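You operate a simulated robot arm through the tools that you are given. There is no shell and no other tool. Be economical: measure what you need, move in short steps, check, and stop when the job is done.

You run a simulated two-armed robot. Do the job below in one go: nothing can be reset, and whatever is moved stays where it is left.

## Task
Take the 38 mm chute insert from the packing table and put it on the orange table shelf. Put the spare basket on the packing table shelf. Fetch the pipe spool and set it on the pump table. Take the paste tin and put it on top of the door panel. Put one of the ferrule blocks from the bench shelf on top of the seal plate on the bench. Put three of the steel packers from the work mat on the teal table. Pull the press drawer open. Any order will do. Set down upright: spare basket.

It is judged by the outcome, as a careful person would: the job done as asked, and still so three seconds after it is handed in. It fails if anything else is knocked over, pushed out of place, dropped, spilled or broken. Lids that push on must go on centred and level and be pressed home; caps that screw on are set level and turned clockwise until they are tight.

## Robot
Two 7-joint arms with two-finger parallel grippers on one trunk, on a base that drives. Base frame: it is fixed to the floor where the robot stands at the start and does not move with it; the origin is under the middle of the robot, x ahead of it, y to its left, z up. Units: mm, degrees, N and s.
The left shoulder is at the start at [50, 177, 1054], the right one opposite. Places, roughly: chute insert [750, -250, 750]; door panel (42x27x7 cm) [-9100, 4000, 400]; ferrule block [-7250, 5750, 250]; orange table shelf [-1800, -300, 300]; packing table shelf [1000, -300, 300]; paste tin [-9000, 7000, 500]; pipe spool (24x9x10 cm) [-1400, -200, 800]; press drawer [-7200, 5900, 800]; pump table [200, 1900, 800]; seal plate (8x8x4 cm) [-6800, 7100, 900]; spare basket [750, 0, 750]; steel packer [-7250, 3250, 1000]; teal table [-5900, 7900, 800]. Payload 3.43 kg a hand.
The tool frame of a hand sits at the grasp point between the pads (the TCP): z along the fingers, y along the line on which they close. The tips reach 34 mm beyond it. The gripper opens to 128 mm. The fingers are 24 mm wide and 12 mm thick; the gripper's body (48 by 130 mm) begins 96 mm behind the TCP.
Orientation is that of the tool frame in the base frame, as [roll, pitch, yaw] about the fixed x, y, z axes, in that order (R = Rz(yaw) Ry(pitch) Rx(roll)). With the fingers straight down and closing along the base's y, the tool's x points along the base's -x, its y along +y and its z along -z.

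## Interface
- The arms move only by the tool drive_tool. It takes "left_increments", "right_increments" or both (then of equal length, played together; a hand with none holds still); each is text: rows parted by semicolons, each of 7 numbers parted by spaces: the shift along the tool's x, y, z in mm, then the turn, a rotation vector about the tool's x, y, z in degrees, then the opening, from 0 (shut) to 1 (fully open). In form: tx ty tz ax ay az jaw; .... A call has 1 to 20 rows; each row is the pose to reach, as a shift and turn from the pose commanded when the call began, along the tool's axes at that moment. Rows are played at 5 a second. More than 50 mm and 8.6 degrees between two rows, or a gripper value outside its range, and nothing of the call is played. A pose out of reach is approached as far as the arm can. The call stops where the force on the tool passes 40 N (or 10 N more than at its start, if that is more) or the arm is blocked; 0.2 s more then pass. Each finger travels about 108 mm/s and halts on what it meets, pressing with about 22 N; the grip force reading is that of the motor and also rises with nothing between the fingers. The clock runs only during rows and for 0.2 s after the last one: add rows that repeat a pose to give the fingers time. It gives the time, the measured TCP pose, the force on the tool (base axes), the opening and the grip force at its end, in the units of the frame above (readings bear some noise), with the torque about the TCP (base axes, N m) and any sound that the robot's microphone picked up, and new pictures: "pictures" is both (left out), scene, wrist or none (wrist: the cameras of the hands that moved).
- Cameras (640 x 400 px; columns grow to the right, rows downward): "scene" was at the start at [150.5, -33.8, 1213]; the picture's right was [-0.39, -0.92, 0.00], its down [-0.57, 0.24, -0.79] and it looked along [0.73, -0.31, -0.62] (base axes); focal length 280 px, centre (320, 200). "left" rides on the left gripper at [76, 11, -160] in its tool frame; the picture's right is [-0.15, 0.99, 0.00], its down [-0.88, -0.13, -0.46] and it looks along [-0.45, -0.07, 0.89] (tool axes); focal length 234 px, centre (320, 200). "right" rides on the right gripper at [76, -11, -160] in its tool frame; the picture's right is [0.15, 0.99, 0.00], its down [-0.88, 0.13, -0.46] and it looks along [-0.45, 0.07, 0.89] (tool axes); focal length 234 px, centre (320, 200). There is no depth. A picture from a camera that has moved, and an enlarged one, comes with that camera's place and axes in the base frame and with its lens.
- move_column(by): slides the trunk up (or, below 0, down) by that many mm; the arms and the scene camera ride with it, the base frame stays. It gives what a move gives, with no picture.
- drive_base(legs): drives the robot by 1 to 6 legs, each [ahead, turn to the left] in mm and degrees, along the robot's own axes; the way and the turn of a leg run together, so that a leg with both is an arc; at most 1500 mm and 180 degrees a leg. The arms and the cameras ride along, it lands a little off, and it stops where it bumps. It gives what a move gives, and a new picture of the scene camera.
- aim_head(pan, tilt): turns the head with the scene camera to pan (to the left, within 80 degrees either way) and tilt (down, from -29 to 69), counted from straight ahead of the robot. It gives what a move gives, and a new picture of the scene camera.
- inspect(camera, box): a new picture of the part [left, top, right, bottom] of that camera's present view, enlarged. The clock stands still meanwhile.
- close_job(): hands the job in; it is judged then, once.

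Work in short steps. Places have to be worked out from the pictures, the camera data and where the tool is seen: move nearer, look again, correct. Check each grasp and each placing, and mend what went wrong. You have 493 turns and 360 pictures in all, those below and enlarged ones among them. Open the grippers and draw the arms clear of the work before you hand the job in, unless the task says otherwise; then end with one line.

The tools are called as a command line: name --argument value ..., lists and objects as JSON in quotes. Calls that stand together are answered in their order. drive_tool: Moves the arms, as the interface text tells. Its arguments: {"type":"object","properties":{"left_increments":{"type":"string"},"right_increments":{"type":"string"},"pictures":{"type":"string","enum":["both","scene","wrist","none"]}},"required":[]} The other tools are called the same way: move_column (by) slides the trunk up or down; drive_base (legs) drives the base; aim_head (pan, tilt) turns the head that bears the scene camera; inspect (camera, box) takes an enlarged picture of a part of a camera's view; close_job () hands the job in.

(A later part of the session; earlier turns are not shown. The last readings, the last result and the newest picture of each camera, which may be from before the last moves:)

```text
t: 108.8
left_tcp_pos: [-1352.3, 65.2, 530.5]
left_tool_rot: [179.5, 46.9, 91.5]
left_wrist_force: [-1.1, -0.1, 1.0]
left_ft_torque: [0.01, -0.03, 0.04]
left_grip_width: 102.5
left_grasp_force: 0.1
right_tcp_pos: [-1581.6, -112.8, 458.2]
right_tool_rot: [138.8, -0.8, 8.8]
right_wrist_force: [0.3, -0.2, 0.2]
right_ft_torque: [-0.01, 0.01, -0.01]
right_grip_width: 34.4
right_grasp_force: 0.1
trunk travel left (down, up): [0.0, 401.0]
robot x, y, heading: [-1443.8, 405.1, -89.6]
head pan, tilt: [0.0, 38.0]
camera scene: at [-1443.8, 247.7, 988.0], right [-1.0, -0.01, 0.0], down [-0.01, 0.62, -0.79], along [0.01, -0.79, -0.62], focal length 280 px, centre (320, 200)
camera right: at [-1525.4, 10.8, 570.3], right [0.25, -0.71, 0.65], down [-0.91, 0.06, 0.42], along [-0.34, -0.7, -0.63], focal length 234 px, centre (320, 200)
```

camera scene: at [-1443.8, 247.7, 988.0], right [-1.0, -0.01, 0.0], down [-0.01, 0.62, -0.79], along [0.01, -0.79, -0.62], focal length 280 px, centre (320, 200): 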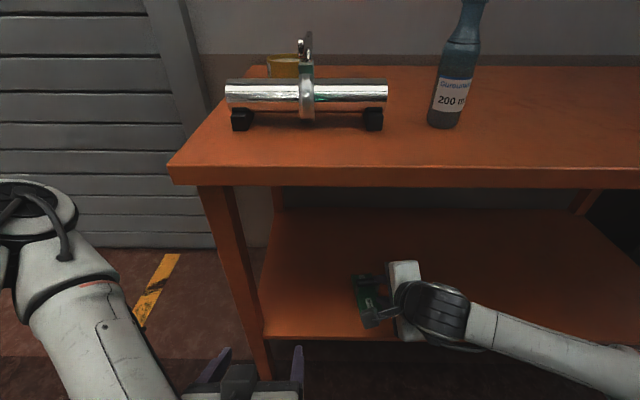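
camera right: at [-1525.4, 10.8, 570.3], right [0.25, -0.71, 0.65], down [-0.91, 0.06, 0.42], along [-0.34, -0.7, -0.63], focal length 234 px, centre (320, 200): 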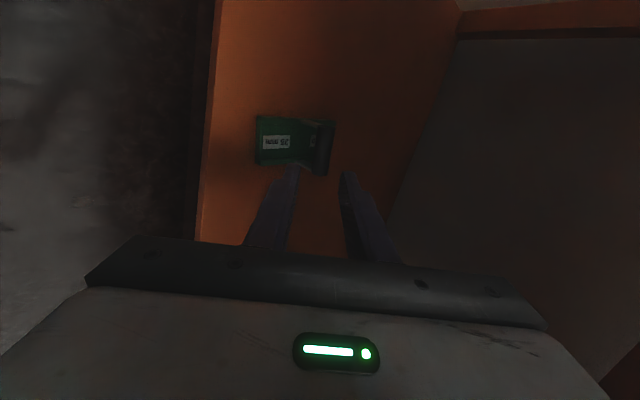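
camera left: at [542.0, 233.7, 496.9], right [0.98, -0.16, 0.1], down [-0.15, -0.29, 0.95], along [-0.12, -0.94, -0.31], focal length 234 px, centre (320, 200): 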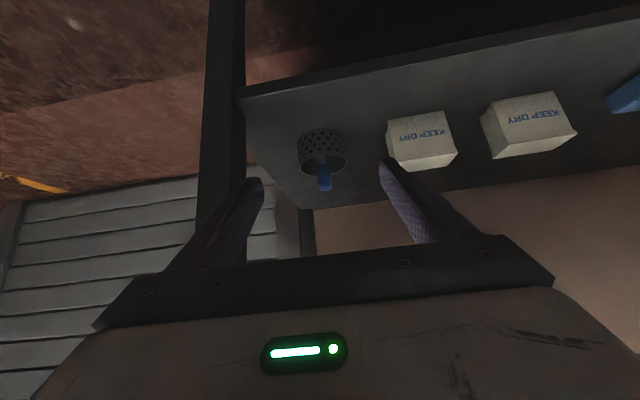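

The 38 mm insert sits flat on the orange shelf. I back off 250 mm, raise the trunk, and look at the pipe spool.

drive_base --legs '[[-250, 0]]'

move_column --by 300

aim_head --pan 0 --tilt 42

inspect --camera "scene" --box '[220, 60, 420, 200]'

```text
t: 110.6
left_tcp_pos: [-1353.6, 312.5, 531.6]
left_tool_rot: [179.5, 46.9, 91.7]
left_wrist_force: [-0.2, -0.5, -0.3]
left_ft_torque: [0.03, 0.0, 0.0]
left_grip_width: 102.4
left_grasp_force: 0.2
right_tcp_pos: [-1581.1, 133.1, 458.0]
right_tool_rot: [138.8, -0.8, 9.0]
right_wrist_force: [0.5, -0.7, 0.2]
right_ft_torque: [-0.01, -0.02, -0.01]
right_grip_width: 34.8
right_grasp_force: 0.1
trunk travel left (down, up): [0.0, 401.0]
robot x, y, heading: [-1450.2, 655.3, -89.2]
head pan, tilt: [0.0, 38.0]
camera scene: at [-1446.1, 494.4, 988.0], right [-1.0, -0.01, 0.0], down [-0.01, 0.62, -0.79], along [0.01, -0.79, -0.62], focal length 280 px, centre (320, 200)
```

scene: 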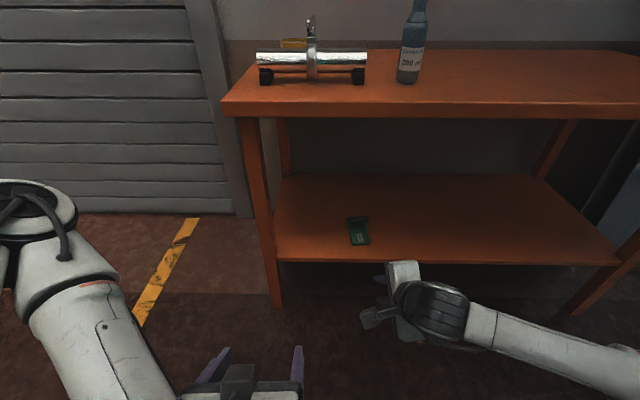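

```text
t: 113.6
left_tcp_pos: [-1354.0, 312.8, 830.2]
left_tool_rot: [179.5, 47.0, 91.7]
left_wrist_force: [0.3, 0.4, 0.6]
left_ft_torque: [0.01, 0.0, 0.0]
left_grip_width: 102.4
left_grasp_force: 0.1
right_tcp_pos: [-1581.2, 132.7, 757.5]
right_tool_rot: [138.9, -0.8, 9.1]
right_wrist_force: [0.1, -0.1, 0.8]
right_ft_torque: [0.0, 0.02, 0.04]
right_grip_width: 34.7
right_grasp_force: 0.1
trunk travel left (down, up): [-300.0, 101.0]
robot x, y, heading: [-1450.0, 651.1, -89.3]
head pan, tilt: [0.0, 38.0]
```

```text
t: 114.2
left_tcp_pos: [-1353.6, 311.3, 831.1]
left_tool_rot: [179.5, 46.8, 91.7]
left_wrist_force: [0.1, -0.1, 0.2]
left_ft_torque: [0.0, 0.02, 0.0]
left_grip_width: 102.5
left_grasp_force: 0.0
right_tcp_pos: [-1580.5, 135.0, 758.5]
right_tool_rot: [138.7, -0.7, 9.0]
right_wrist_force: [0.1, 0.1, -0.8]
right_ft_torque: [-0.01, 0.01, -0.01]
right_grip_width: 34.7
right_grasp_force: 0.0
trunk travel left (down, up): [-300.0, 101.0]
robot x, y, heading: [-1446.2, 651.4, -89.3]
head pan, tilt: [0.0, 42.0]
camera scene: at [-1446.1, 497.1, 1282.1], right [-1.0, -0.01, 0.0], down [-0.01, 0.67, -0.74], along [0.01, -0.74, -0.67], focal length 280 px, centre (320, 200)
```

scene: 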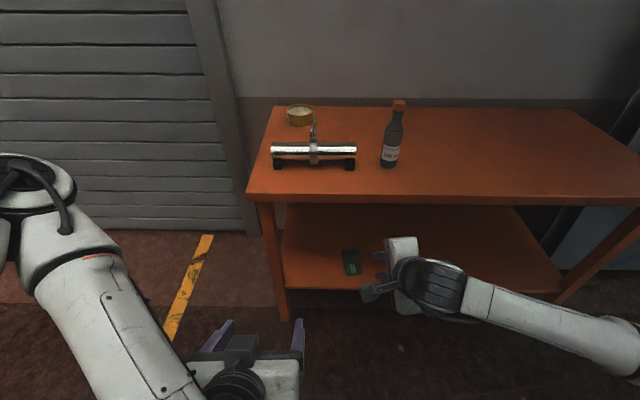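

```text
2.86 times, centred on (320, 130) of scene
camera zoom: at [-1446.1, 497.1, 1282.1], right [-1.0, -0.01, 0.0], down [-0.01, 0.67, -0.74], along [0.01, -0.74, -0.67], focal length 799 px, centre (320, 400)
```

zoom: 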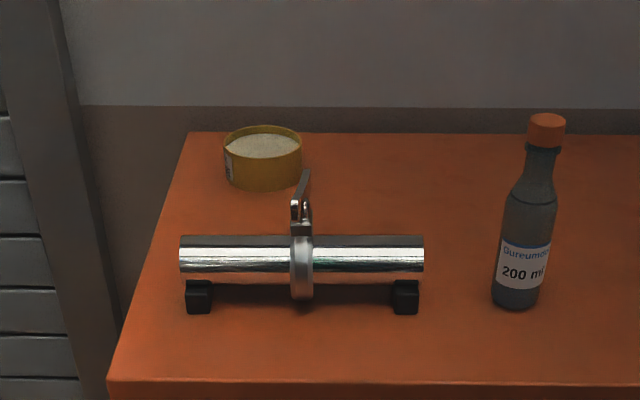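

The spool is a chrome tube with a clamp in the middle, lying along x. I bring the left hand vertical and up, then yaw it 90° so it closes across the tube.

drive_tool --left_increments "-18 0 -18 0 8 0 1; -36 0 -36 0 16 0 1; -54 0 -54 0 24 0 1; -72 0 -72 0 32 0 1; -90 0 -90 0 40 0 1; -106 0 -106 0 46.9 0 1" --pictures "none"

drive_tool --left_increments "0 0 0 0 0 -8 1; 0 0 0 0 0 -16 1; 0 0 0 0 0 -24 1; 0 0 0 0 0 -32 1; 0 0 0 0 0 -40 1; 0 0 0 0 0 -48 1; 0 0 0 0 0 -56 1; 0 0 0 0 0 -64 1; 0 0 0 0 0 -72 1; 0 0 0 0 0 -80 1; 0 0 0 0 0 -88 1; 0 0 0 0 0 -91.7 1" --pictures "wrist"

```text
t: 115.6
left_tcp_pos: [-1353.4, 315.9, 981.1]
left_tool_rot: [179.6, -0.1, 92.0]
left_wrist_force: [-0.9, 0.0, 0.8]
left_ft_torque: [-0.01, -0.04, -0.01]
left_grip_width: 128.1
left_grasp_force: 0.1
right_tcp_pos: [-1581.6, 133.8, 757.8]
right_tool_rot: [138.8, -0.7, 9.0]
right_wrist_force: [-0.6, -0.4, 0.1]
right_ft_torque: [-0.01, 0.03, -0.04]
right_grip_width: 34.8
right_grasp_force: 0.0
trunk travel left (down, up): [-300.0, 101.0]
robot x, y, heading: [-1449.3, 649.7, -89.2]
head pan, tilt: [0.0, 42.0]
```

```text
t: 118.2
left_tcp_pos: [-1356.2, 317.8, 980.9]
left_tool_rot: [179.9, 0.2, -176.1]
left_wrist_force: [0.5, 0.6, 0.9]
left_ft_torque: [0.02, -0.02, 0.0]
left_grip_width: 127.9
left_grasp_force: 0.0
right_tcp_pos: [-1581.7, 133.6, 757.7]
right_tool_rot: [138.7, -0.8, 9.1]
right_wrist_force: [0.4, -0.5, 0.1]
right_ft_torque: [0.03, 0.01, -0.03]
right_grip_width: 34.9
right_grasp_force: 0.0
trunk travel left (down, up): [-300.0, 101.0]
robot x, y, heading: [-1443.8, 649.8, -89.4]
head pan, tilt: [0.0, 42.0]
camera left: at [-1432.0, 322.9, 1140.1], right [0.08, 1.0, 0.0], down [0.88, -0.07, 0.46], along [0.46, -0.04, -0.89], focal length 234 px, centre (320, 200)
```

left: 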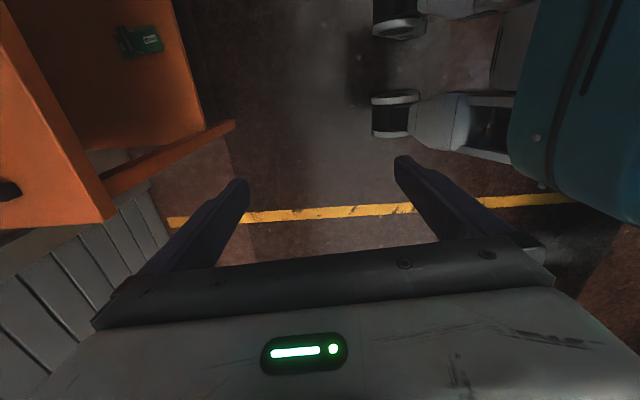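

I fold the right hand back and up so it won't meet the table, and align the left yaw.

drive_tool --right_increments "0 -3 -47 0 0 0 0.27; 0 -6 -94 0 0 0 0.27; 0 -9 -141 0 0 0 0.27; 0 -12 -188 0 0 0 0.27; 0 -15 -235 0 0 0 0.27; 0 -18 -280 0 0 0 0.27" --left_increments "0 0 -10 0 0 3.9 1; 0 0 -20 0 0 3.9 1; 0 0 -30 0 0 3.9 1; 0 0 -40 0 0 3.9 1; 0 0 -50 0 0 3.9 1; 0 0 -50 0 0 3.9 1" --pictures "scene"

```text
t: 119.6
left_tcp_pos: [-1354.1, 316.9, 1031.0]
left_tool_rot: [-179.9, 0.3, 179.9]
left_wrist_force: [0.7, -0.2, 0.6]
left_ft_torque: [0.01, -0.01, 0.04]
left_grip_width: 128.1
left_grasp_force: 0.1
right_tcp_pos: [-1576.1, 234.3, 956.1]
right_tool_rot: [138.9, -0.8, 9.1]
right_wrist_force: [0.6, 0.5, -0.4]
right_ft_torque: [-0.01, 0.03, -0.04]
right_grip_width: 34.7
right_grasp_force: 0.0
right hand out of reach, approached as far as the arm can: row 4, 5, 6
trunk travel left (down, up): [-300.0, 101.0]
robot x, y, heading: [-1446.3, 650.5, -89.4]
head pan, tilt: [0.0, 42.0]
camera scene: at [-1445.1, 496.9, 1282.0], right [-1.0, -0.01, 0.0], down [-0.01, 0.67, -0.74], along [0.01, -0.74, -0.67], focal length 280 px, centre (320, 200)
```

scene: 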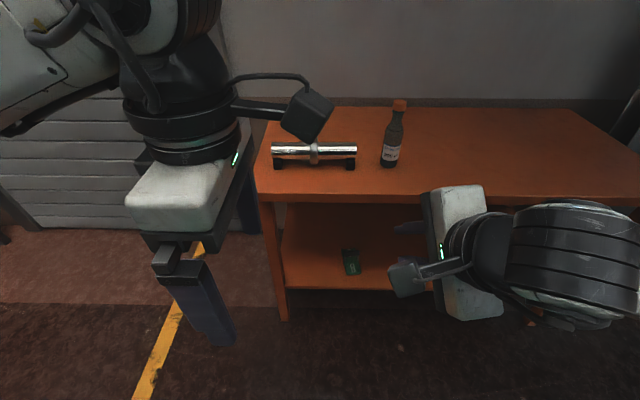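

I drive 240 mm forward; the right hand stays well short of the bottle.

drive_base --legs '[[240, 0]]'

drive_tool --left_increments "0 -40 0 0 0 0 1; 0 -80 0 0 0 0 1; 0 -120 0 0 0 0 1; 5 -160 0 0 0 0 1; 10 -200 0 0 0 0 1; 20 -235 0 0 0 0 1" --pictures "wrist"

```text
t: 121.4
left_tcp_pos: [-1352.0, 81.1, 1031.9]
left_tool_rot: [180.0, 0.4, 179.9]
left_wrist_force: [-0.6, -0.3, -0.2]
left_ft_torque: [-0.03, 0.0, -0.02]
left_grip_width: 127.9
left_grasp_force: 0.0
right_tcp_pos: [-1574.9, -1.8, 956.1]
right_tool_rot: [138.7, -0.9, 9.1]
right_wrist_force: [0.7, -0.4, 0.0]
right_ft_torque: [-0.01, 0.04, -0.02]
right_grip_width: 34.6
right_grasp_force: 0.1
trunk travel left (down, up): [-300.0, 101.0]
robot x, y, heading: [-1450.0, 415.8, -89.2]
head pan, tilt: [0.0, 42.0]
camera scene: at [-1443.4, 260.7, 1282.0], right [-1.0, -0.01, 0.0], down [-0.01, 0.67, -0.74], along [0.01, -0.74, -0.67], focal length 280 px, centre (320, 200)
```

scene: 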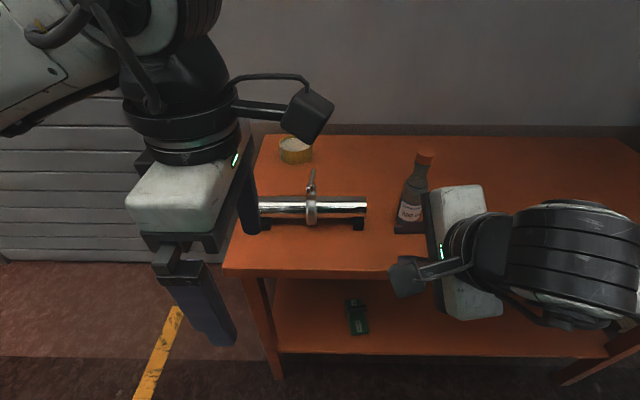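

```text
t: 122.8
left_tcp_pos: [-1372.6, -153.5, 1028.5]
left_tool_rot: [-180.0, 0.5, 179.8]
left_wrist_force: [-0.9, -0.6, 0.5]
left_ft_torque: [0.04, 0.03, -0.02]
left_grip_width: 127.8
left_grasp_force: 0.1
right_tcp_pos: [-1576.0, -1.3, 955.3]
right_tool_rot: [138.7, -0.8, 9.0]
right_wrist_force: [-0.6, 0.0, -0.2]
right_ft_torque: [-0.01, 0.0, -0.01]
right_grip_width: 34.6
right_grasp_force: 0.1
trunk travel left (down, up): [-300.0, 101.0]
robot x, y, heading: [-1446.2, 412.3, -89.4]
head pan, tilt: [0.0, 42.0]
camera left: at [-1448.8, -143.7, 1186.9], right [0.15, 0.99, 0.0], down [0.88, -0.14, 0.46], along [0.46, -0.07, -0.89], focal length 234 px, centre (320, 200)
```

left: 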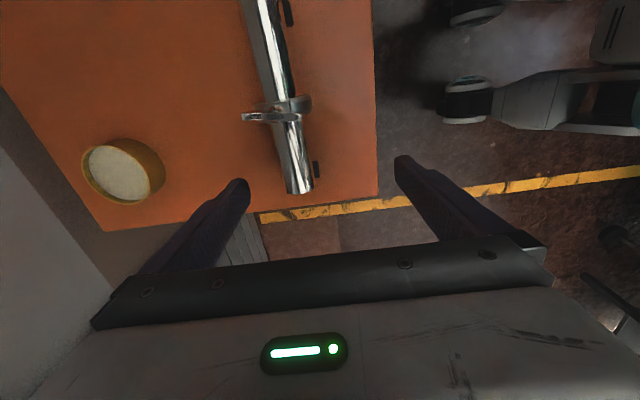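

I zoom in on the clamp to judge where to grip.

inspect --camera "left" --box '[220, 50, 360, 200]'

inspect --camera "scene" --box '[250, 150, 390, 250]'

```text
2.67 times, centred on (290, 125) of left
camera zoom: at [-1448.8, -143.7, 1186.9], right [0.15, 0.99, 0.0], down [0.88, -0.14, 0.46], along [0.46, -0.07, -0.89], focal length 624 px, centre (400, 400)
```

zoom: 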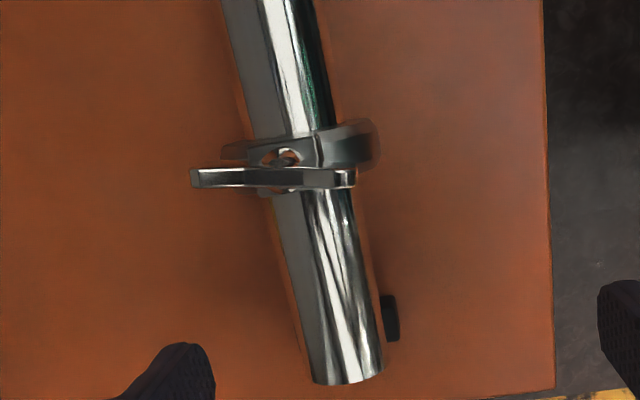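

```text
4.00 times, centred on (320, 200) of scene
camera zoom: at [-1444.0, 261.1, 1282.0], right [-1.0, -0.01, 0.0], down [-0.01, 0.67, -0.74], along [0.01, -0.74, -0.67], focal length 1119 px, centre (320, 200)
```

zoom: 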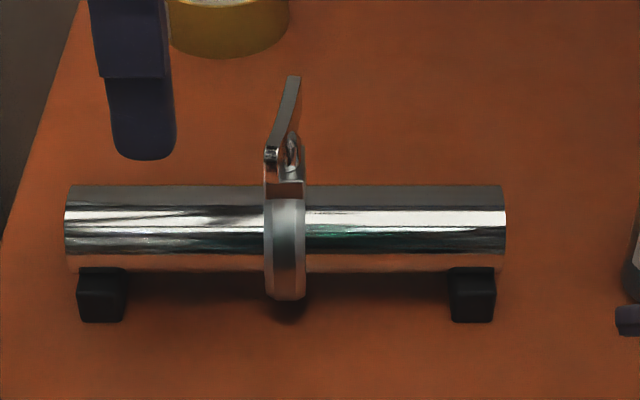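

I'll grip the tube just on the -x side of the clamp (lever leans the other way), at x≈-1447. I move above it and part-way down.

drive_tool --left_increments "25 -15 0 0 0 0 1; 50 -30 0 0 0 0 1; 75 -44 0 0 0 0 1; 75 -44 40 0 0 0 1; 75 -44 80 0 0 0 1" --pictures "both"

```text
t: 124.0
left_tcp_pos: [-1444.8, -190.1, 950.2]
left_tool_rot: [-180.0, 0.3, 179.8]
left_wrist_force: [0.8, -0.7, -0.4]
left_ft_torque: [0.0, 0.05, 0.0]
left_grip_width: 127.8
left_grasp_force: 0.1
left hand out of reach, approached as far as the arm can: row 3, 4, 5
right_tcp_pos: [-1574.0, -2.1, 954.4]
right_tool_rot: [138.8, -0.8, 8.9]
right_wrist_force: [0.4, -0.5, -0.2]
right_ft_torque: [0.01, 0.03, 0.01]
right_grip_width: 34.6
right_grasp_force: 0.1
trunk travel left (down, up): [-300.0, 101.0]
robot x, y, heading: [-1448.4, 417.4, -89.2]
head pan, tilt: [0.0, 42.0]
camera scene: at [-1443.0, 260.9, 1282.1], right [-1.0, -0.01, 0.0], down [-0.01, 0.67, -0.74], along [0.01, -0.74, -0.67], focal length 280 px, centre (320, 200)
camera left: at [-1520.8, -179.8, 1109.1], right [0.15, 0.99, 0.0], down [0.88, -0.13, 0.46], along [0.46, -0.07, -0.89], focal length 234 px, centre (320, 200)
```

scene: 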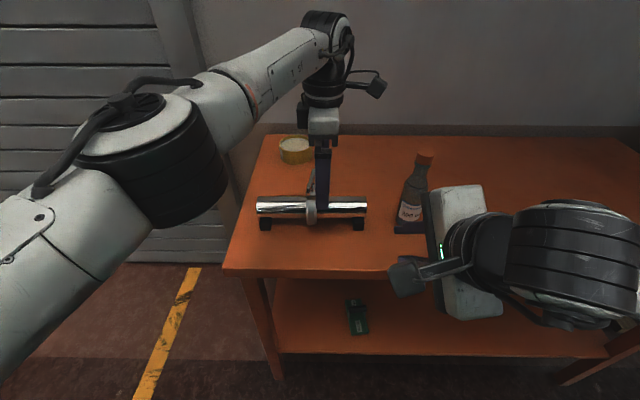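
left: 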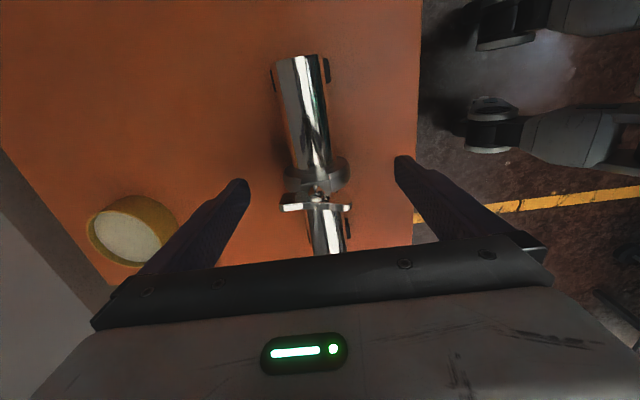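

Slightly out of reach; I drive 60 mm closer with the fingertips still above the spool.

drive_base --legs '[[60, 0]]'

drive_tool --left_increments "0 25 0 0 0 0 1; 0 48 0 0 0 0 1" --pictures "wrist"

```text
t: 125.0
left_tcp_pos: [-1443.6, -251.7, 949.5]
left_tool_rot: [179.9, 0.4, 179.8]
left_wrist_force: [0.2, -1.0, -0.3]
left_ft_torque: [0.01, 0.04, 0.0]
left_grip_width: 127.9
left_grasp_force: 0.1
right_tcp_pos: [-1574.3, -62.2, 953.6]
right_tool_rot: [138.8, -0.7, 9.0]
right_wrist_force: [-0.7, -0.3, -1.3]
right_ft_torque: [0.02, 0.0, 0.01]
right_grip_width: 34.7
right_grasp_force: 0.0
trunk travel left (down, up): [-300.0, 101.0]
robot x, y, heading: [-1445.4, 359.1, -89.2]
head pan, tilt: [0.0, 42.0]
camera scene: at [-1442.7, 200.5, 1282.0], right [-1.0, -0.01, 0.0], down [-0.01, 0.67, -0.74], along [0.01, -0.74, -0.67], focal length 280 px, centre (320, 200)
```

scene: 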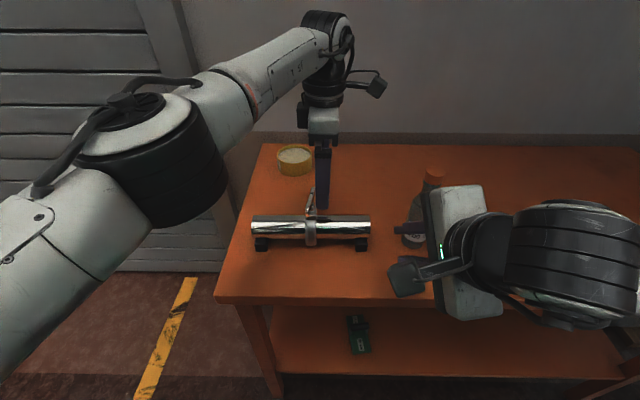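

```text
t: 125.6
left_tcp_pos: [-1441.8, -203.2, 948.7]
left_tool_rot: [-180.0, 0.5, 179.9]
left_wrist_force: [0.3, -0.4, -0.2]
left_ft_torque: [-0.01, -0.02, 0.0]
left_grip_width: 127.9
left_grasp_force: 0.1
right_tcp_pos: [-1573.6, -62.6, 955.1]
right_tool_rot: [138.7, -0.8, 9.0]
right_wrist_force: [0.0, 0.2, 0.1]
right_ft_torque: [0.02, 0.0, -0.01]
right_grip_width: 34.7
right_grasp_force: 0.1
trunk travel left (down, up): [-300.0, 101.0]
robot x, y, heading: [-1448.0, 354.1, -89.6]
head pan, tilt: [0.0, 42.0]
camera left: at [-1518.6, -192.2, 1108.6], right [0.15, 0.99, 0.0], down [0.88, -0.13, 0.46], along [0.46, -0.07, -0.89], focal length 234 px, centre (320, 200)
```

left: 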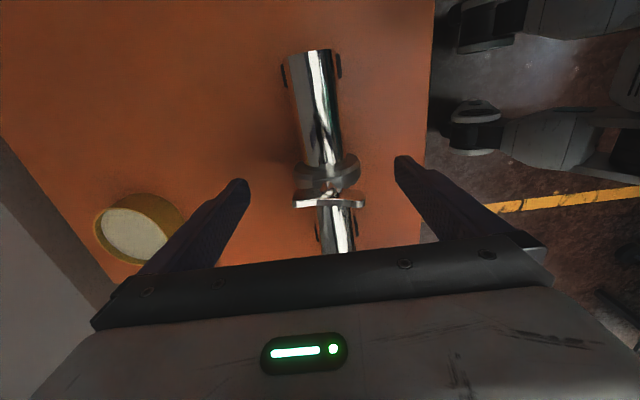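

Tube axis y≈-196, clamp x≈-1420. I descend onto the tube at x=-1446 and close.

drive_tool --left_increments "4 7 30 0 0 0 1; 4 7 65 0 0 0 1; 4 7 102 0 0 0 1; 4 7 102 0 0 0 0.6; 4 7 102 0 0 0 0.3; 4 7 102 0 0 0 0.2; 4 7 102 0 0 0 0.2" --pictures "both"

```text
t: 127.2
left_tcp_pos: [-1446.0, -196.4, 849.9]
left_tool_rot: [179.9, 0.4, 179.9]
left_wrist_force: [0.0, -2.9, 0.2]
left_ft_torque: [-0.16, 0.26, 0.33]
left_grip_width: 50.5
left_grasp_force: 21.5
right_tcp_pos: [-1573.1, -60.7, 954.6]
right_tool_rot: [138.8, -0.7, 8.9]
right_wrist_force: [0.3, 0.4, -0.4]
right_ft_torque: [0.01, 0.01, -0.01]
right_grip_width: 34.4
right_grasp_force: 0.1
trunk travel left (down, up): [-300.0, 101.0]
robot x, y, heading: [-1448.6, 357.2, -89.6]
head pan, tilt: [0.0, 42.0]
camera scene: at [-1442.6, 201.0, 1282.1], right [-1.0, -0.01, 0.0], down [-0.01, 0.67, -0.74], along [0.01, -0.74, -0.67], focal length 280 px, centre (320, 200)
camera left: at [-1522.6, -185.5, 1009.2], right [0.15, 0.99, 0.0], down [0.88, -0.13, 0.46], along [0.46, -0.07, -0.89], focal length 234 px, centre (320, 200)
```

scene: 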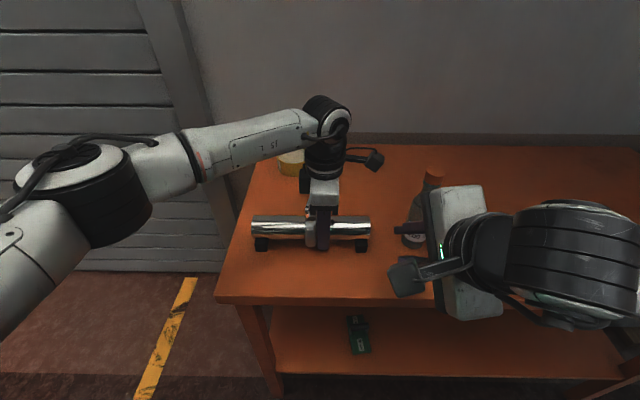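
left: 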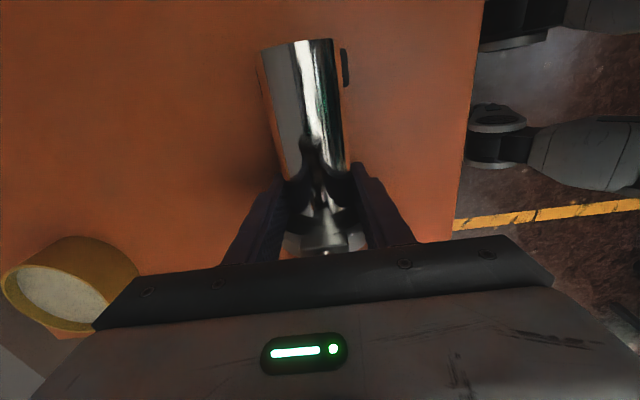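

Gripped at 50.5 mm. I lift 15 mm to test for sag and weight.

drive_tool --left_increments "0 0 -5 0 0 0 0.1; 0 0 -10 0 0 0 0.1; 0 0 -15 0 0 0 0.1; 0 0 -15 0 0 0 0.1" --pictures "both"

```text
t: 128.2
left_tcp_pos: [-1445.5, -196.2, 862.2]
left_tool_rot: [179.9, 0.4, 179.8]
left_wrist_force: [-0.1, -1.0, -9.5]
left_ft_torque: [-0.03, 0.26, -0.23]
left_grip_width: 50.4
left_grasp_force: 22.2
right_tcp_pos: [-1572.1, -62.6, 954.8]
right_tool_rot: [138.9, -0.8, 8.9]
right_wrist_force: [-0.2, -0.1, 1.2]
right_ft_torque: [0.0, -0.03, 0.01]
right_grip_width: 34.8
right_grasp_force: 0.0
trunk travel left (down, up): [-300.0, 101.0]
robot x, y, heading: [-1442.8, 356.1, -89.2]
head pan, tilt: [0.0, 42.0]
camera scene: at [-1442.6, 200.4, 1282.0], right [-1.0, -0.01, 0.0], down [-0.01, 0.67, -0.74], along [0.01, -0.74, -0.67], focal length 280 px, centre (320, 200)
camera left: at [-1522.9, -185.3, 1022.1], right [0.15, 0.99, 0.0], down [0.88, -0.13, 0.46], along [0.46, -0.07, -0.89], focal length 234 px, centre (320, 200)
```

scene: 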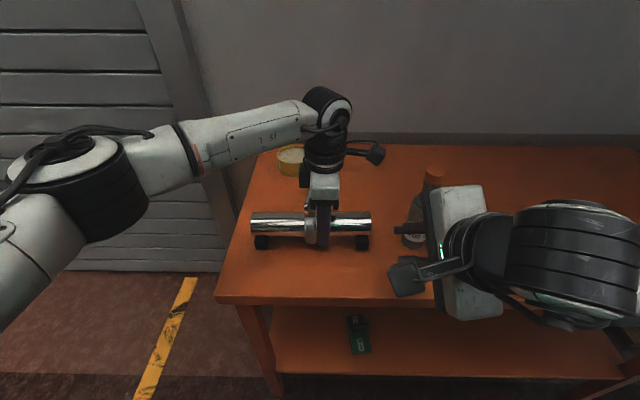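
left: 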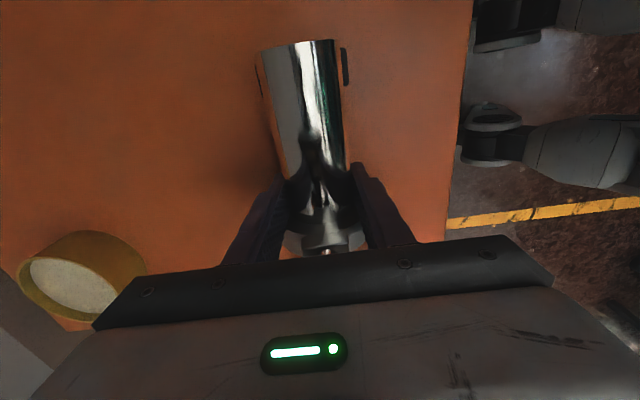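

inspect --camera "scene" --box '[230, 180, 390, 280]'

```text
4.00 times, centred on (310, 230) of scene
camera zoom: at [-1442.6, 200.4, 1282.0], right [-1.0, -0.01, 0.0], down [-0.01, 0.67, -0.74], along [0.01, -0.74, -0.67], focal length 1119 px, centre (360, 80)
```

zoom: 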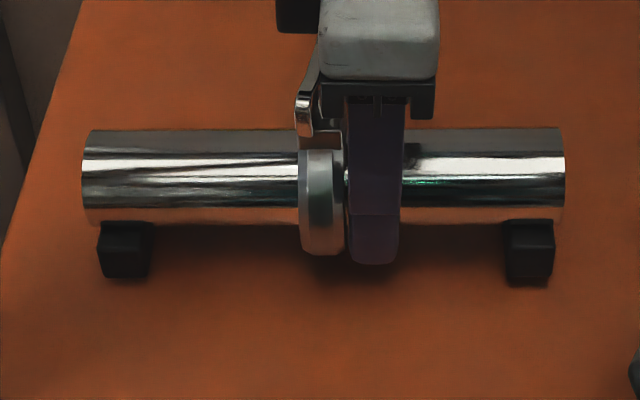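

It looks level. I lift another 60 mm slowly and recheck.

drive_tool --left_increments "0 0 -8 0 0 0 0.1; 0 0 -20 0 0 0 0.1; 0 0 -35 0 0 0 0.1; 0 0 -50 0 0 0 0.1; 0 0 -60 0 0 0 0.1; 0 0 -60 0 0 0 0.1" --pictures "none"

inspect --camera "scene" --box '[230, 140, 390, 270]'

```text
t: 129.6
left_tcp_pos: [-1448.1, -195.3, 922.8]
left_tool_rot: [179.9, 0.5, 179.8]
left_wrist_force: [-0.2, -0.3, -7.7]
left_ft_torque: [-0.03, 0.26, -0.02]
left_grip_width: 50.2
left_grasp_force: 22.0
right_tcp_pos: [-1574.3, -62.6, 955.4]
right_tool_rot: [138.9, -0.8, 8.9]
right_wrist_force: [0.2, -0.6, -0.1]
right_ft_torque: [0.0, 0.0, 0.01]
right_grip_width: 34.6
right_grasp_force: 0.1
trunk travel left (down, up): [-300.0, 101.0]
robot x, y, heading: [-1447.3, 356.5, -89.4]
head pan, tilt: [0.0, 42.0]
```

```text
3.08 times, centred on (310, 205) of scene
camera zoom: at [-1442.6, 200.4, 1281.9], right [-1.0, -0.01, 0.0], down [-0.01, 0.67, -0.74], along [0.01, -0.74, -0.67], focal length 860 px, centre (351, 185)
```

zoom: 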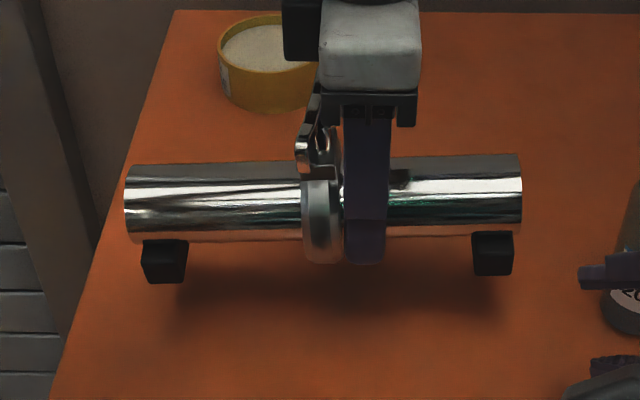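

It sags about 1.5°. I hold for 2 s to see whether it creeps.

drive_tool --left_increments "0 0 0 0 0 0 0.05; 0 0 0 0 0 0 0; 0 0 0 0 0 0 0; 0 0 0 0 0 0 0; 0 0 0 0 0 0 0; 0 0 0 0 0 0 0; 0 0 0 0 0 0 0; 0 0 0 0 0 0 0; 0 0 0 0 0 0 0; 0 0 0 0 0 0 0" --pictures "none"

inspect --camera "scene" --box '[230, 140, 390, 270]'

```text
t: 131.8
left_tcp_pos: [-1446.5, -195.1, 922.5]
left_tool_rot: [179.9, 0.4, 179.8]
left_wrist_force: [-1.0, 0.3, -8.4]
left_ft_torque: [0.03, 0.22, 0.01]
left_grip_width: 50.1
left_grasp_force: 22.1
right_tcp_pos: [-1573.9, -61.8, 954.2]
right_tool_rot: [138.8, -0.7, 9.0]
right_wrist_force: [-0.5, 0.3, -0.4]
right_ft_torque: [0.0, 0.01, 0.0]
right_grip_width: 34.6
right_grasp_force: 0.1
trunk travel left (down, up): [-300.0, 101.0]
robot x, y, heading: [-1444.5, 357.4, -89.0]
head pan, tilt: [0.0, 42.0]
```

```text
3.08 times, centred on (310, 205) of scene
camera zoom: at [-1442.6, 200.5, 1282.0], right [-1.0, -0.01, 0.0], down [-0.01, 0.67, -0.74], along [0.01, -0.74, -0.67], focal length 860 px, centre (351, 185)
```

zoom: 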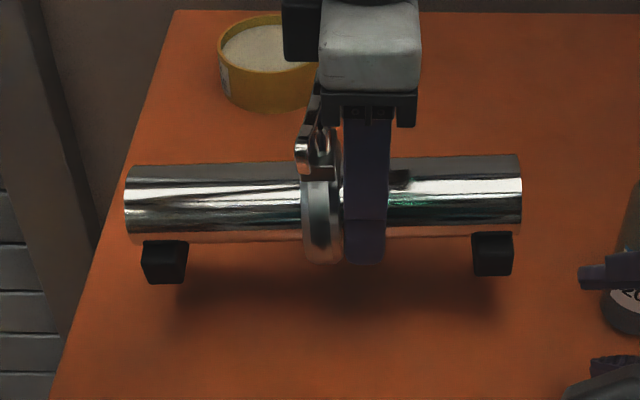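

The hold is stable. I lift a bit more, back away and bring the hand in for travel.

drive_base --legs '[[-300, 0]]'

drive_tool --left_increments "0 30 -10 0 0 0 0; 0 60 -20 0 0 0 0; 0 90 -30 0 0 0 0; 0 120 -40 0 0 0 0; 0 120 -40 0 0 0 0" --pictures "none"

drive_base --legs '[[0, 89], [1000, 0], [550, 0]]'

```text
t: 133.8
left_tcp_pos: [-1451.6, 102.8, 922.4]
left_tool_rot: [-179.9, 0.4, 179.8]
left_wrist_force: [0.1, 1.1, -7.7]
left_ft_torque: [-0.03, 0.22, 0.01]
left_grip_width: 50.1
left_grasp_force: 22.0
right_tcp_pos: [-1577.3, 234.0, 953.3]
right_tool_rot: [138.8, -0.9, 9.0]
right_wrist_force: [-0.3, 0.2, 1.0]
right_ft_torque: [-0.02, 0.0, 0.0]
right_grip_width: 34.3
right_grasp_force: 0.0
trunk travel left (down, up): [-300.0, 101.0]
robot x, y, heading: [-1453.7, 653.7, -89.2]
head pan, tilt: [0.0, 42.0]
camera scene: at [-1446.2, 497.5, 1282.1], right [-1.0, -0.01, 0.0], down [-0.01, 0.67, -0.74], along [0.01, -0.74, -0.67], focal length 280 px, centre (320, 200)
```

scene: 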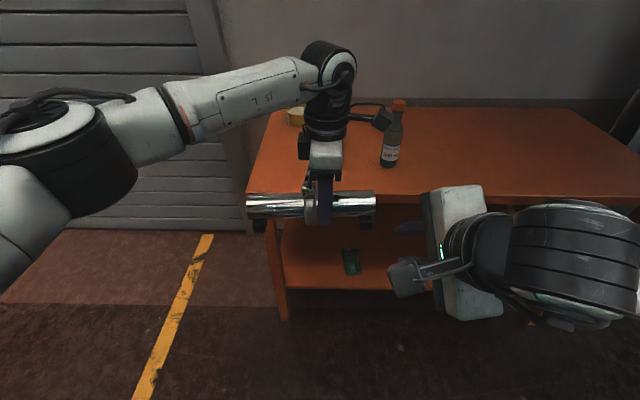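

```text
t: 135.0
left_tcp_pos: [-1449.1, 221.5, 963.7]
left_tool_rot: [179.9, 0.4, 179.9]
left_wrist_force: [0.0, -0.1, -8.5]
left_ft_torque: [-0.01, 0.23, 0.01]
left_grip_width: 50.2
left_grasp_force: 21.2
right_tcp_pos: [-1576.5, 234.4, 953.6]
right_tool_rot: [138.8, -0.7, 8.9]
right_wrist_force: [-0.1, -0.7, -0.1]
right_ft_torque: [0.06, -0.01, -0.03]
right_grip_width: 34.5
right_grasp_force: 0.0
trunk travel left (down, up): [-300.0, 101.0]
robot x, y, heading: [-1449.3, 652.8, -89.6]
head pan, tilt: [0.0, 42.0]
```

```text
t: 146.9
left_tcp_pos: [529.1, 769.1, 963.7]
left_tool_rot: [180.0, 0.4, -87.1]
left_wrist_force: [-0.6, -0.7, -9.5]
left_ft_torque: [-0.25, 0.01, 0.01]
left_grip_width: 50.3
left_grasp_force: 21.9
right_tcp_pos: [522.9, 639.7, 953.9]
right_tool_rot: [138.9, -0.8, 102.1]
right_wrist_force: [-0.1, 0.0, 0.5]
right_ft_torque: [-0.03, 0.01, 0.04]
right_grip_width: 34.6
right_grasp_force: 0.0
trunk travel left (down, up): [-300.0, 101.0]
robot x, y, heading: [98.2, 741.6, 3.8]
head pan, tilt: [0.0, 42.0]
camera scene: at [254.8, 755.5, 1281.9], right [0.07, -1.0, 0.0], down [-0.67, -0.04, -0.74], along [0.74, 0.05, -0.67], focal length 280 px, centre (320, 200)
```

scene: 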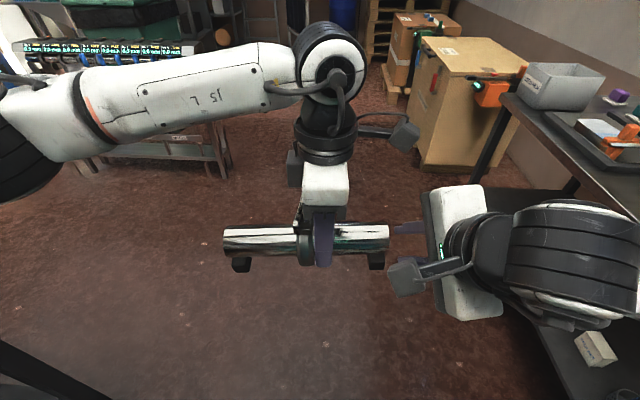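

Spool still level. I turn to face the pump table.

drive_base --legs '[[0, 86]]'

aim_head --pan -10 --tilt 40

```text
t: 150.8
left_tcp_pos: [123.3, 1175.4, 964.1]
left_tool_rot: [179.9, 0.4, -3.2]
left_wrist_force: [-0.2, -0.2, -8.9]
left_ft_torque: [-0.02, -0.2, -0.04]
left_grip_width: 50.2
left_grasp_force: 22.3
right_tcp_pos: [250.9, 1155.3, 955.3]
right_tool_rot: [138.9, -0.8, -174.2]
right_wrist_force: [0.0, 0.1, 0.4]
right_ft_torque: [0.03, -0.01, -0.03]
right_grip_width: 34.4
right_grasp_force: 0.0
trunk travel left (down, up): [-300.0, 101.0]
robot x, y, heading: [97.4, 743.9, 87.6]
head pan, tilt: [0.0, 42.0]
camera scene: at [107.2, 899.2, 1282.0], right [1.0, -0.04, 0.0], down [-0.03, -0.67, -0.74], along [0.03, 0.74, -0.67], focal length 280 px, centre (320, 200)
```

scene: 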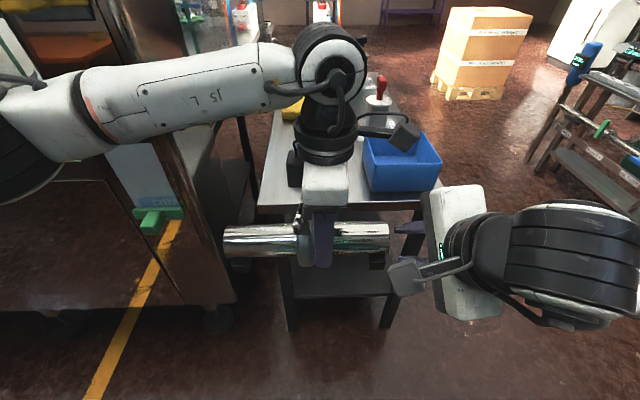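

```text
t: 151.6
left_tcp_pos: [124.0, 1174.6, 962.8]
left_tool_rot: [180.0, 0.4, -3.3]
left_wrist_force: [-0.7, -0.3, -8.5]
left_ft_torque: [-0.02, -0.18, 0.0]
left_grip_width: 50.4
left_grasp_force: 21.7
right_tcp_pos: [250.1, 1156.1, 954.5]
right_tool_rot: [138.9, -0.8, -174.2]
right_wrist_force: [1.5, 0.6, 0.2]
right_ft_torque: [0.03, 0.0, 0.02]
right_grip_width: 34.5
right_grasp_force: 0.0
trunk travel left (down, up): [-300.0, 101.0]
robot x, y, heading: [98.3, 743.9, 87.3]
head pan, tilt: [-10.0, 40.0]
camera scene: at [122.0, 898.7, 1284.9], right [0.98, -0.22, 0.0], down [-0.14, -0.63, -0.77], along [0.16, 0.75, -0.64], focal length 280 px, centre (320, 200)
```

scene: 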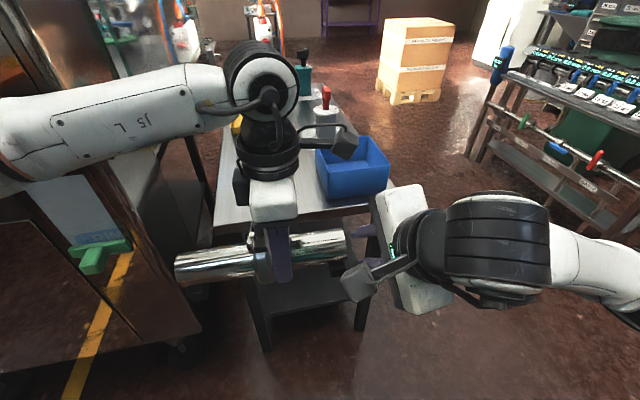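

Free table area lies left of the blue bin (x≈-30…250, from y≈1420). To keep my left elbow clear of the cabinet I sidestep about 120 mm right.

drive_base --legs '[[0, 30], [-260, 0], [0, -27.5], [300, 0]]'

```text
t: 157.9
left_tcp_pos: [237.0, 1241.1, 963.3]
left_tool_rot: [179.9, 0.4, -2.1]
left_wrist_force: [-0.1, -0.8, -9.0]
left_ft_torque: [-0.04, -0.27, -0.04]
left_grip_width: 50.4
left_grasp_force: 22.0
right_tcp_pos: [364.4, 1223.0, 954.2]
right_tool_rot: [138.9, -0.8, -172.9]
right_wrist_force: [-0.3, -0.5, -0.1]
right_ft_torque: [0.04, 0.05, -0.01]
right_grip_width: 34.4
right_grasp_force: 0.1
trunk travel left (down, up): [-300.0, 101.0]
robot x, y, heading: [227.4, 810.0, 89.0]
head pan, tilt: [-10.0, 40.0]
camera scene: at [241.2, 964.7, 1284.8], right [0.98, -0.19, 0.0], down [-0.12, -0.63, -0.77], along [0.15, 0.75, -0.64], focal length 280 px, centre (320, 200)
```

scene: 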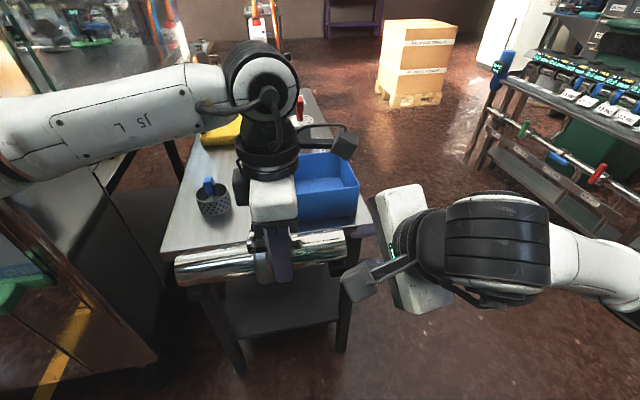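

There is another small basket near (79, 1555) and the bin from x≈283. I take a wrist view of the table to find the free area.

drive_tool --left_increments "0 0 -20 0 0 0 0; 0 0 -40 0 0 0 0" --pictures "wrist"

aim_head --pan 25 --tilt 35

```text
t: 158.5
left_tcp_pos: [238.1, 1240.6, 1002.2]
left_tool_rot: [179.8, 0.3, -2.1]
left_wrist_force: [-0.5, 0.1, -8.4]
left_ft_torque: [-0.02, -0.25, 0.03]
left_grip_width: 50.2
left_grasp_force: 22.0
right_tcp_pos: [363.6, 1223.2, 954.7]
right_tool_rot: [138.8, -0.8, -172.9]
right_wrist_force: [0.0, 0.3, -0.3]
right_ft_torque: [0.01, 0.01, 0.01]
right_grip_width: 34.5
right_grasp_force: 0.0
trunk travel left (down, up): [-300.0, 101.0]
robot x, y, heading: [223.2, 807.2, 88.6]
head pan, tilt: [-10.0, 40.0]
camera left: at [313.9, 1226.5, 1161.7], right [-0.18, -0.98, 0.0], down [-0.87, 0.16, 0.46], along [-0.46, 0.08, -0.89], focal length 234 px, centre (320, 200)
```

left: 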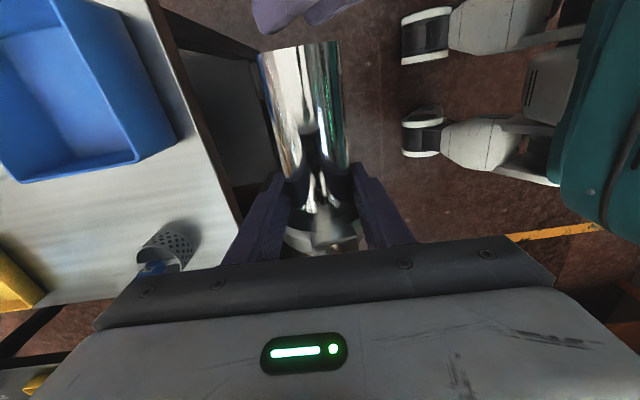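

```text
t: 159.5
left_tcp_pos: [235.8, 1240.5, 1002.5]
left_tool_rot: [180.0, 0.4, -2.1]
left_wrist_force: [0.9, -0.5, -9.6]
left_ft_torque: [0.01, -0.2, -0.01]
left_grip_width: 50.5
left_grasp_force: 21.9
right_tcp_pos: [364.5, 1223.0, 954.1]
right_tool_rot: [138.8, -0.9, -173.0]
right_wrist_force: [-0.6, -0.3, 0.4]
right_ft_torque: [-0.04, 0.02, -0.02]
right_grip_width: 34.7
right_grasp_force: 0.0
trunk travel left (down, up): [-300.0, 101.0]
robot x, y, heading: [222.2, 810.4, 88.7]
head pan, tilt: [25.0, 35.0]
camera scene: at [189.3, 961.4, 1292.5], right [0.92, 0.4, 0.0], down [0.23, -0.53, -0.82], along [-0.33, 0.75, -0.57], focal length 280 px, centre (320, 200)
```

scene: 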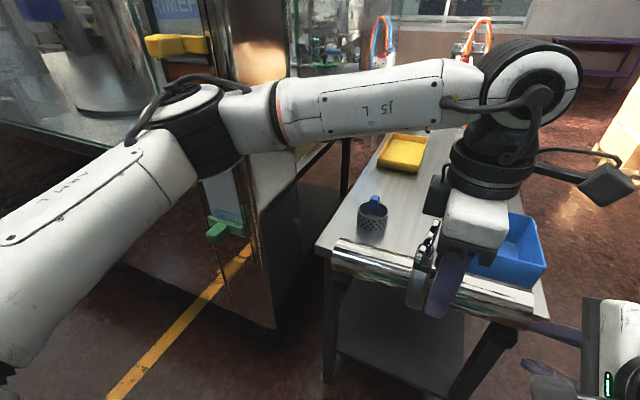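

There is ample space behind the small basket (x 0–250, y 1610–1880). I'll set the spool there, with the tube along x at y≈1690, so I drive 270 mm forward at height.

drive_base --legs '[[270, 0]]'

```text
t: 161.4
left_tcp_pos: [243.1, 1508.9, 1002.0]
left_tool_rot: [179.9, 0.4, -2.1]
left_wrist_force: [-0.3, 0.4, -8.6]
left_ft_torque: [-0.03, -0.19, 0.0]
left_grip_width: 50.0
left_grasp_force: 21.7
right_tcp_pos: [370.4, 1490.5, 954.8]
right_tool_rot: [138.9, -0.8, -172.9]
right_wrist_force: [-0.9, 0.6, -0.7]
right_ft_torque: [-0.02, -0.02, -0.01]
right_grip_width: 34.6
right_grasp_force: 0.0
trunk travel left (down, up): [-300.0, 101.0]
robot x, y, heading: [227.1, 1077.9, 88.8]
head pan, tilt: [25.0, 35.0]
camera scene: at [194.9, 1229.4, 1292.4], right [0.92, 0.4, 0.0], down [0.23, -0.53, -0.82], along [-0.33, 0.75, -0.57], focal length 280 px, centre (320, 200)
```

scene: 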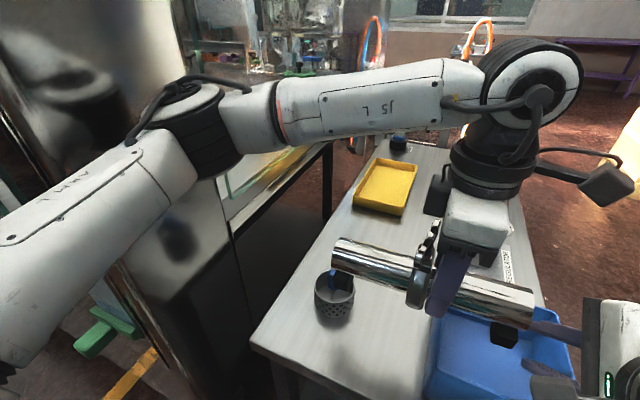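

Space behind bin and basket is free, so I only need to go forward about 180 mm and slightly left. I move in steps.

drive_tool --left_increments "-6 -40 0 0 0 0 0; -12 -80 0 0 0 0 0; -20 -115 0 0 0 0 0; -28 -150 0 0 0 0 0" --pictures "both"

```text
t: 162.4
left_tcp_pos: [219.5, 1656.7, 1002.3]
left_tool_rot: [179.9, 0.4, -2.2]
left_wrist_force: [0.0, -0.2, -8.2]
left_ft_torque: [0.03, -0.2, 0.01]
left_grip_width: 50.2
left_grasp_force: 22.0
right_tcp_pos: [370.5, 1490.6, 955.0]
right_tool_rot: [138.8, -0.8, -172.9]
right_wrist_force: [0.9, 0.0, -0.7]
right_ft_torque: [0.02, -0.03, 0.0]
right_grip_width: 34.7
right_grasp_force: 0.0
trunk travel left (down, up): [-300.0, 101.0]
robot x, y, heading: [225.9, 1076.8, 88.9]
head pan, tilt: [25.0, 35.0]
camera scene: at [194.9, 1229.4, 1292.4], right [0.92, 0.4, 0.0], down [0.23, -0.53, -0.82], along [-0.33, 0.75, -0.57], focal length 280 px, centre (320, 200)
camera left: at [296.5, 1642.1, 1162.1], right [-0.18, -0.98, 0.0], down [-0.87, 0.16, 0.46], along [-0.45, 0.08, -0.89], focal length 234 px, centre (320, 200)
```

scene: 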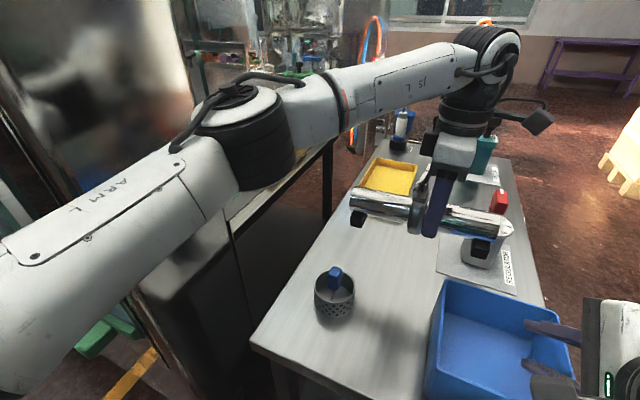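
left: 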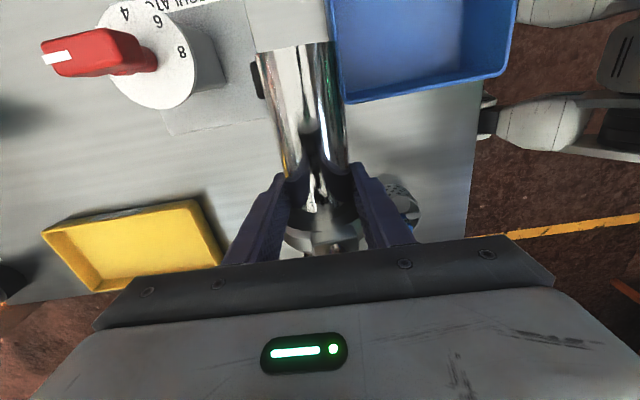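

A regulator plate occupies x>268, y>1715. The free spot is x 0–250, y 1610–1870, so I move to TCP (144, 1695).

drive_tool --left_increments "-25 -15 0 0 0 0 0; -50 -28 0 0 0 0 0; -74 -40 0 0 0 0 0" --pictures "both"

```text
t: 163.2
left_tcp_pos: [145.3, 1701.2, 998.5]
left_tool_rot: [179.9, 0.4, -2.1]
left_wrist_force: [0.7, 0.2, -8.3]
left_ft_torque: [0.0, -0.23, 0.02]
left_grip_width: 50.3
left_grasp_force: 21.9
right_tcp_pos: [369.8, 1491.6, 954.8]
right_tool_rot: [138.8, -0.9, -172.9]
right_wrist_force: [0.1, 0.6, 0.3]
right_ft_torque: [0.03, 0.01, -0.03]
right_grip_width: 34.6
right_grasp_force: 0.1
trunk travel left (down, up): [-300.0, 101.0]
robot x, y, heading: [228.2, 1077.8, 88.6]
head pan, tilt: [25.0, 35.0]
camera scene: at [194.3, 1229.3, 1292.4], right [0.92, 0.4, 0.0], down [0.23, -0.53, -0.82], along [-0.33, 0.75, -0.57], focal length 280 px, centre (320, 200)
camera left: at [222.8, 1686.4, 1159.9], right [-0.18, -0.98, 0.0], down [-0.87, 0.16, 0.46], along [-0.45, 0.08, -0.89], focal length 234 px, centre (320, 200)
```

scene: 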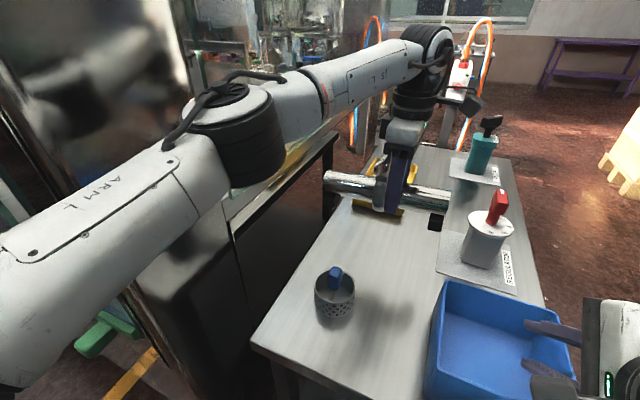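
left: 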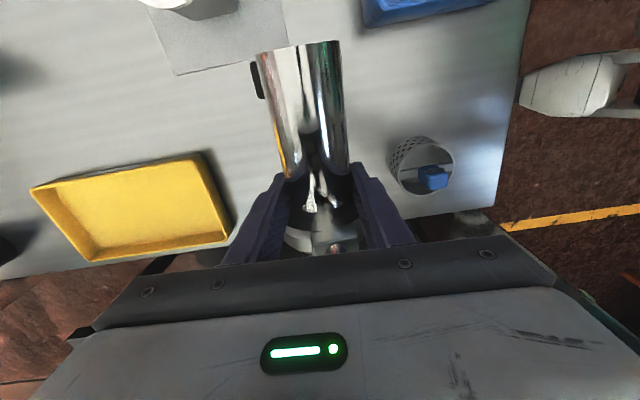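

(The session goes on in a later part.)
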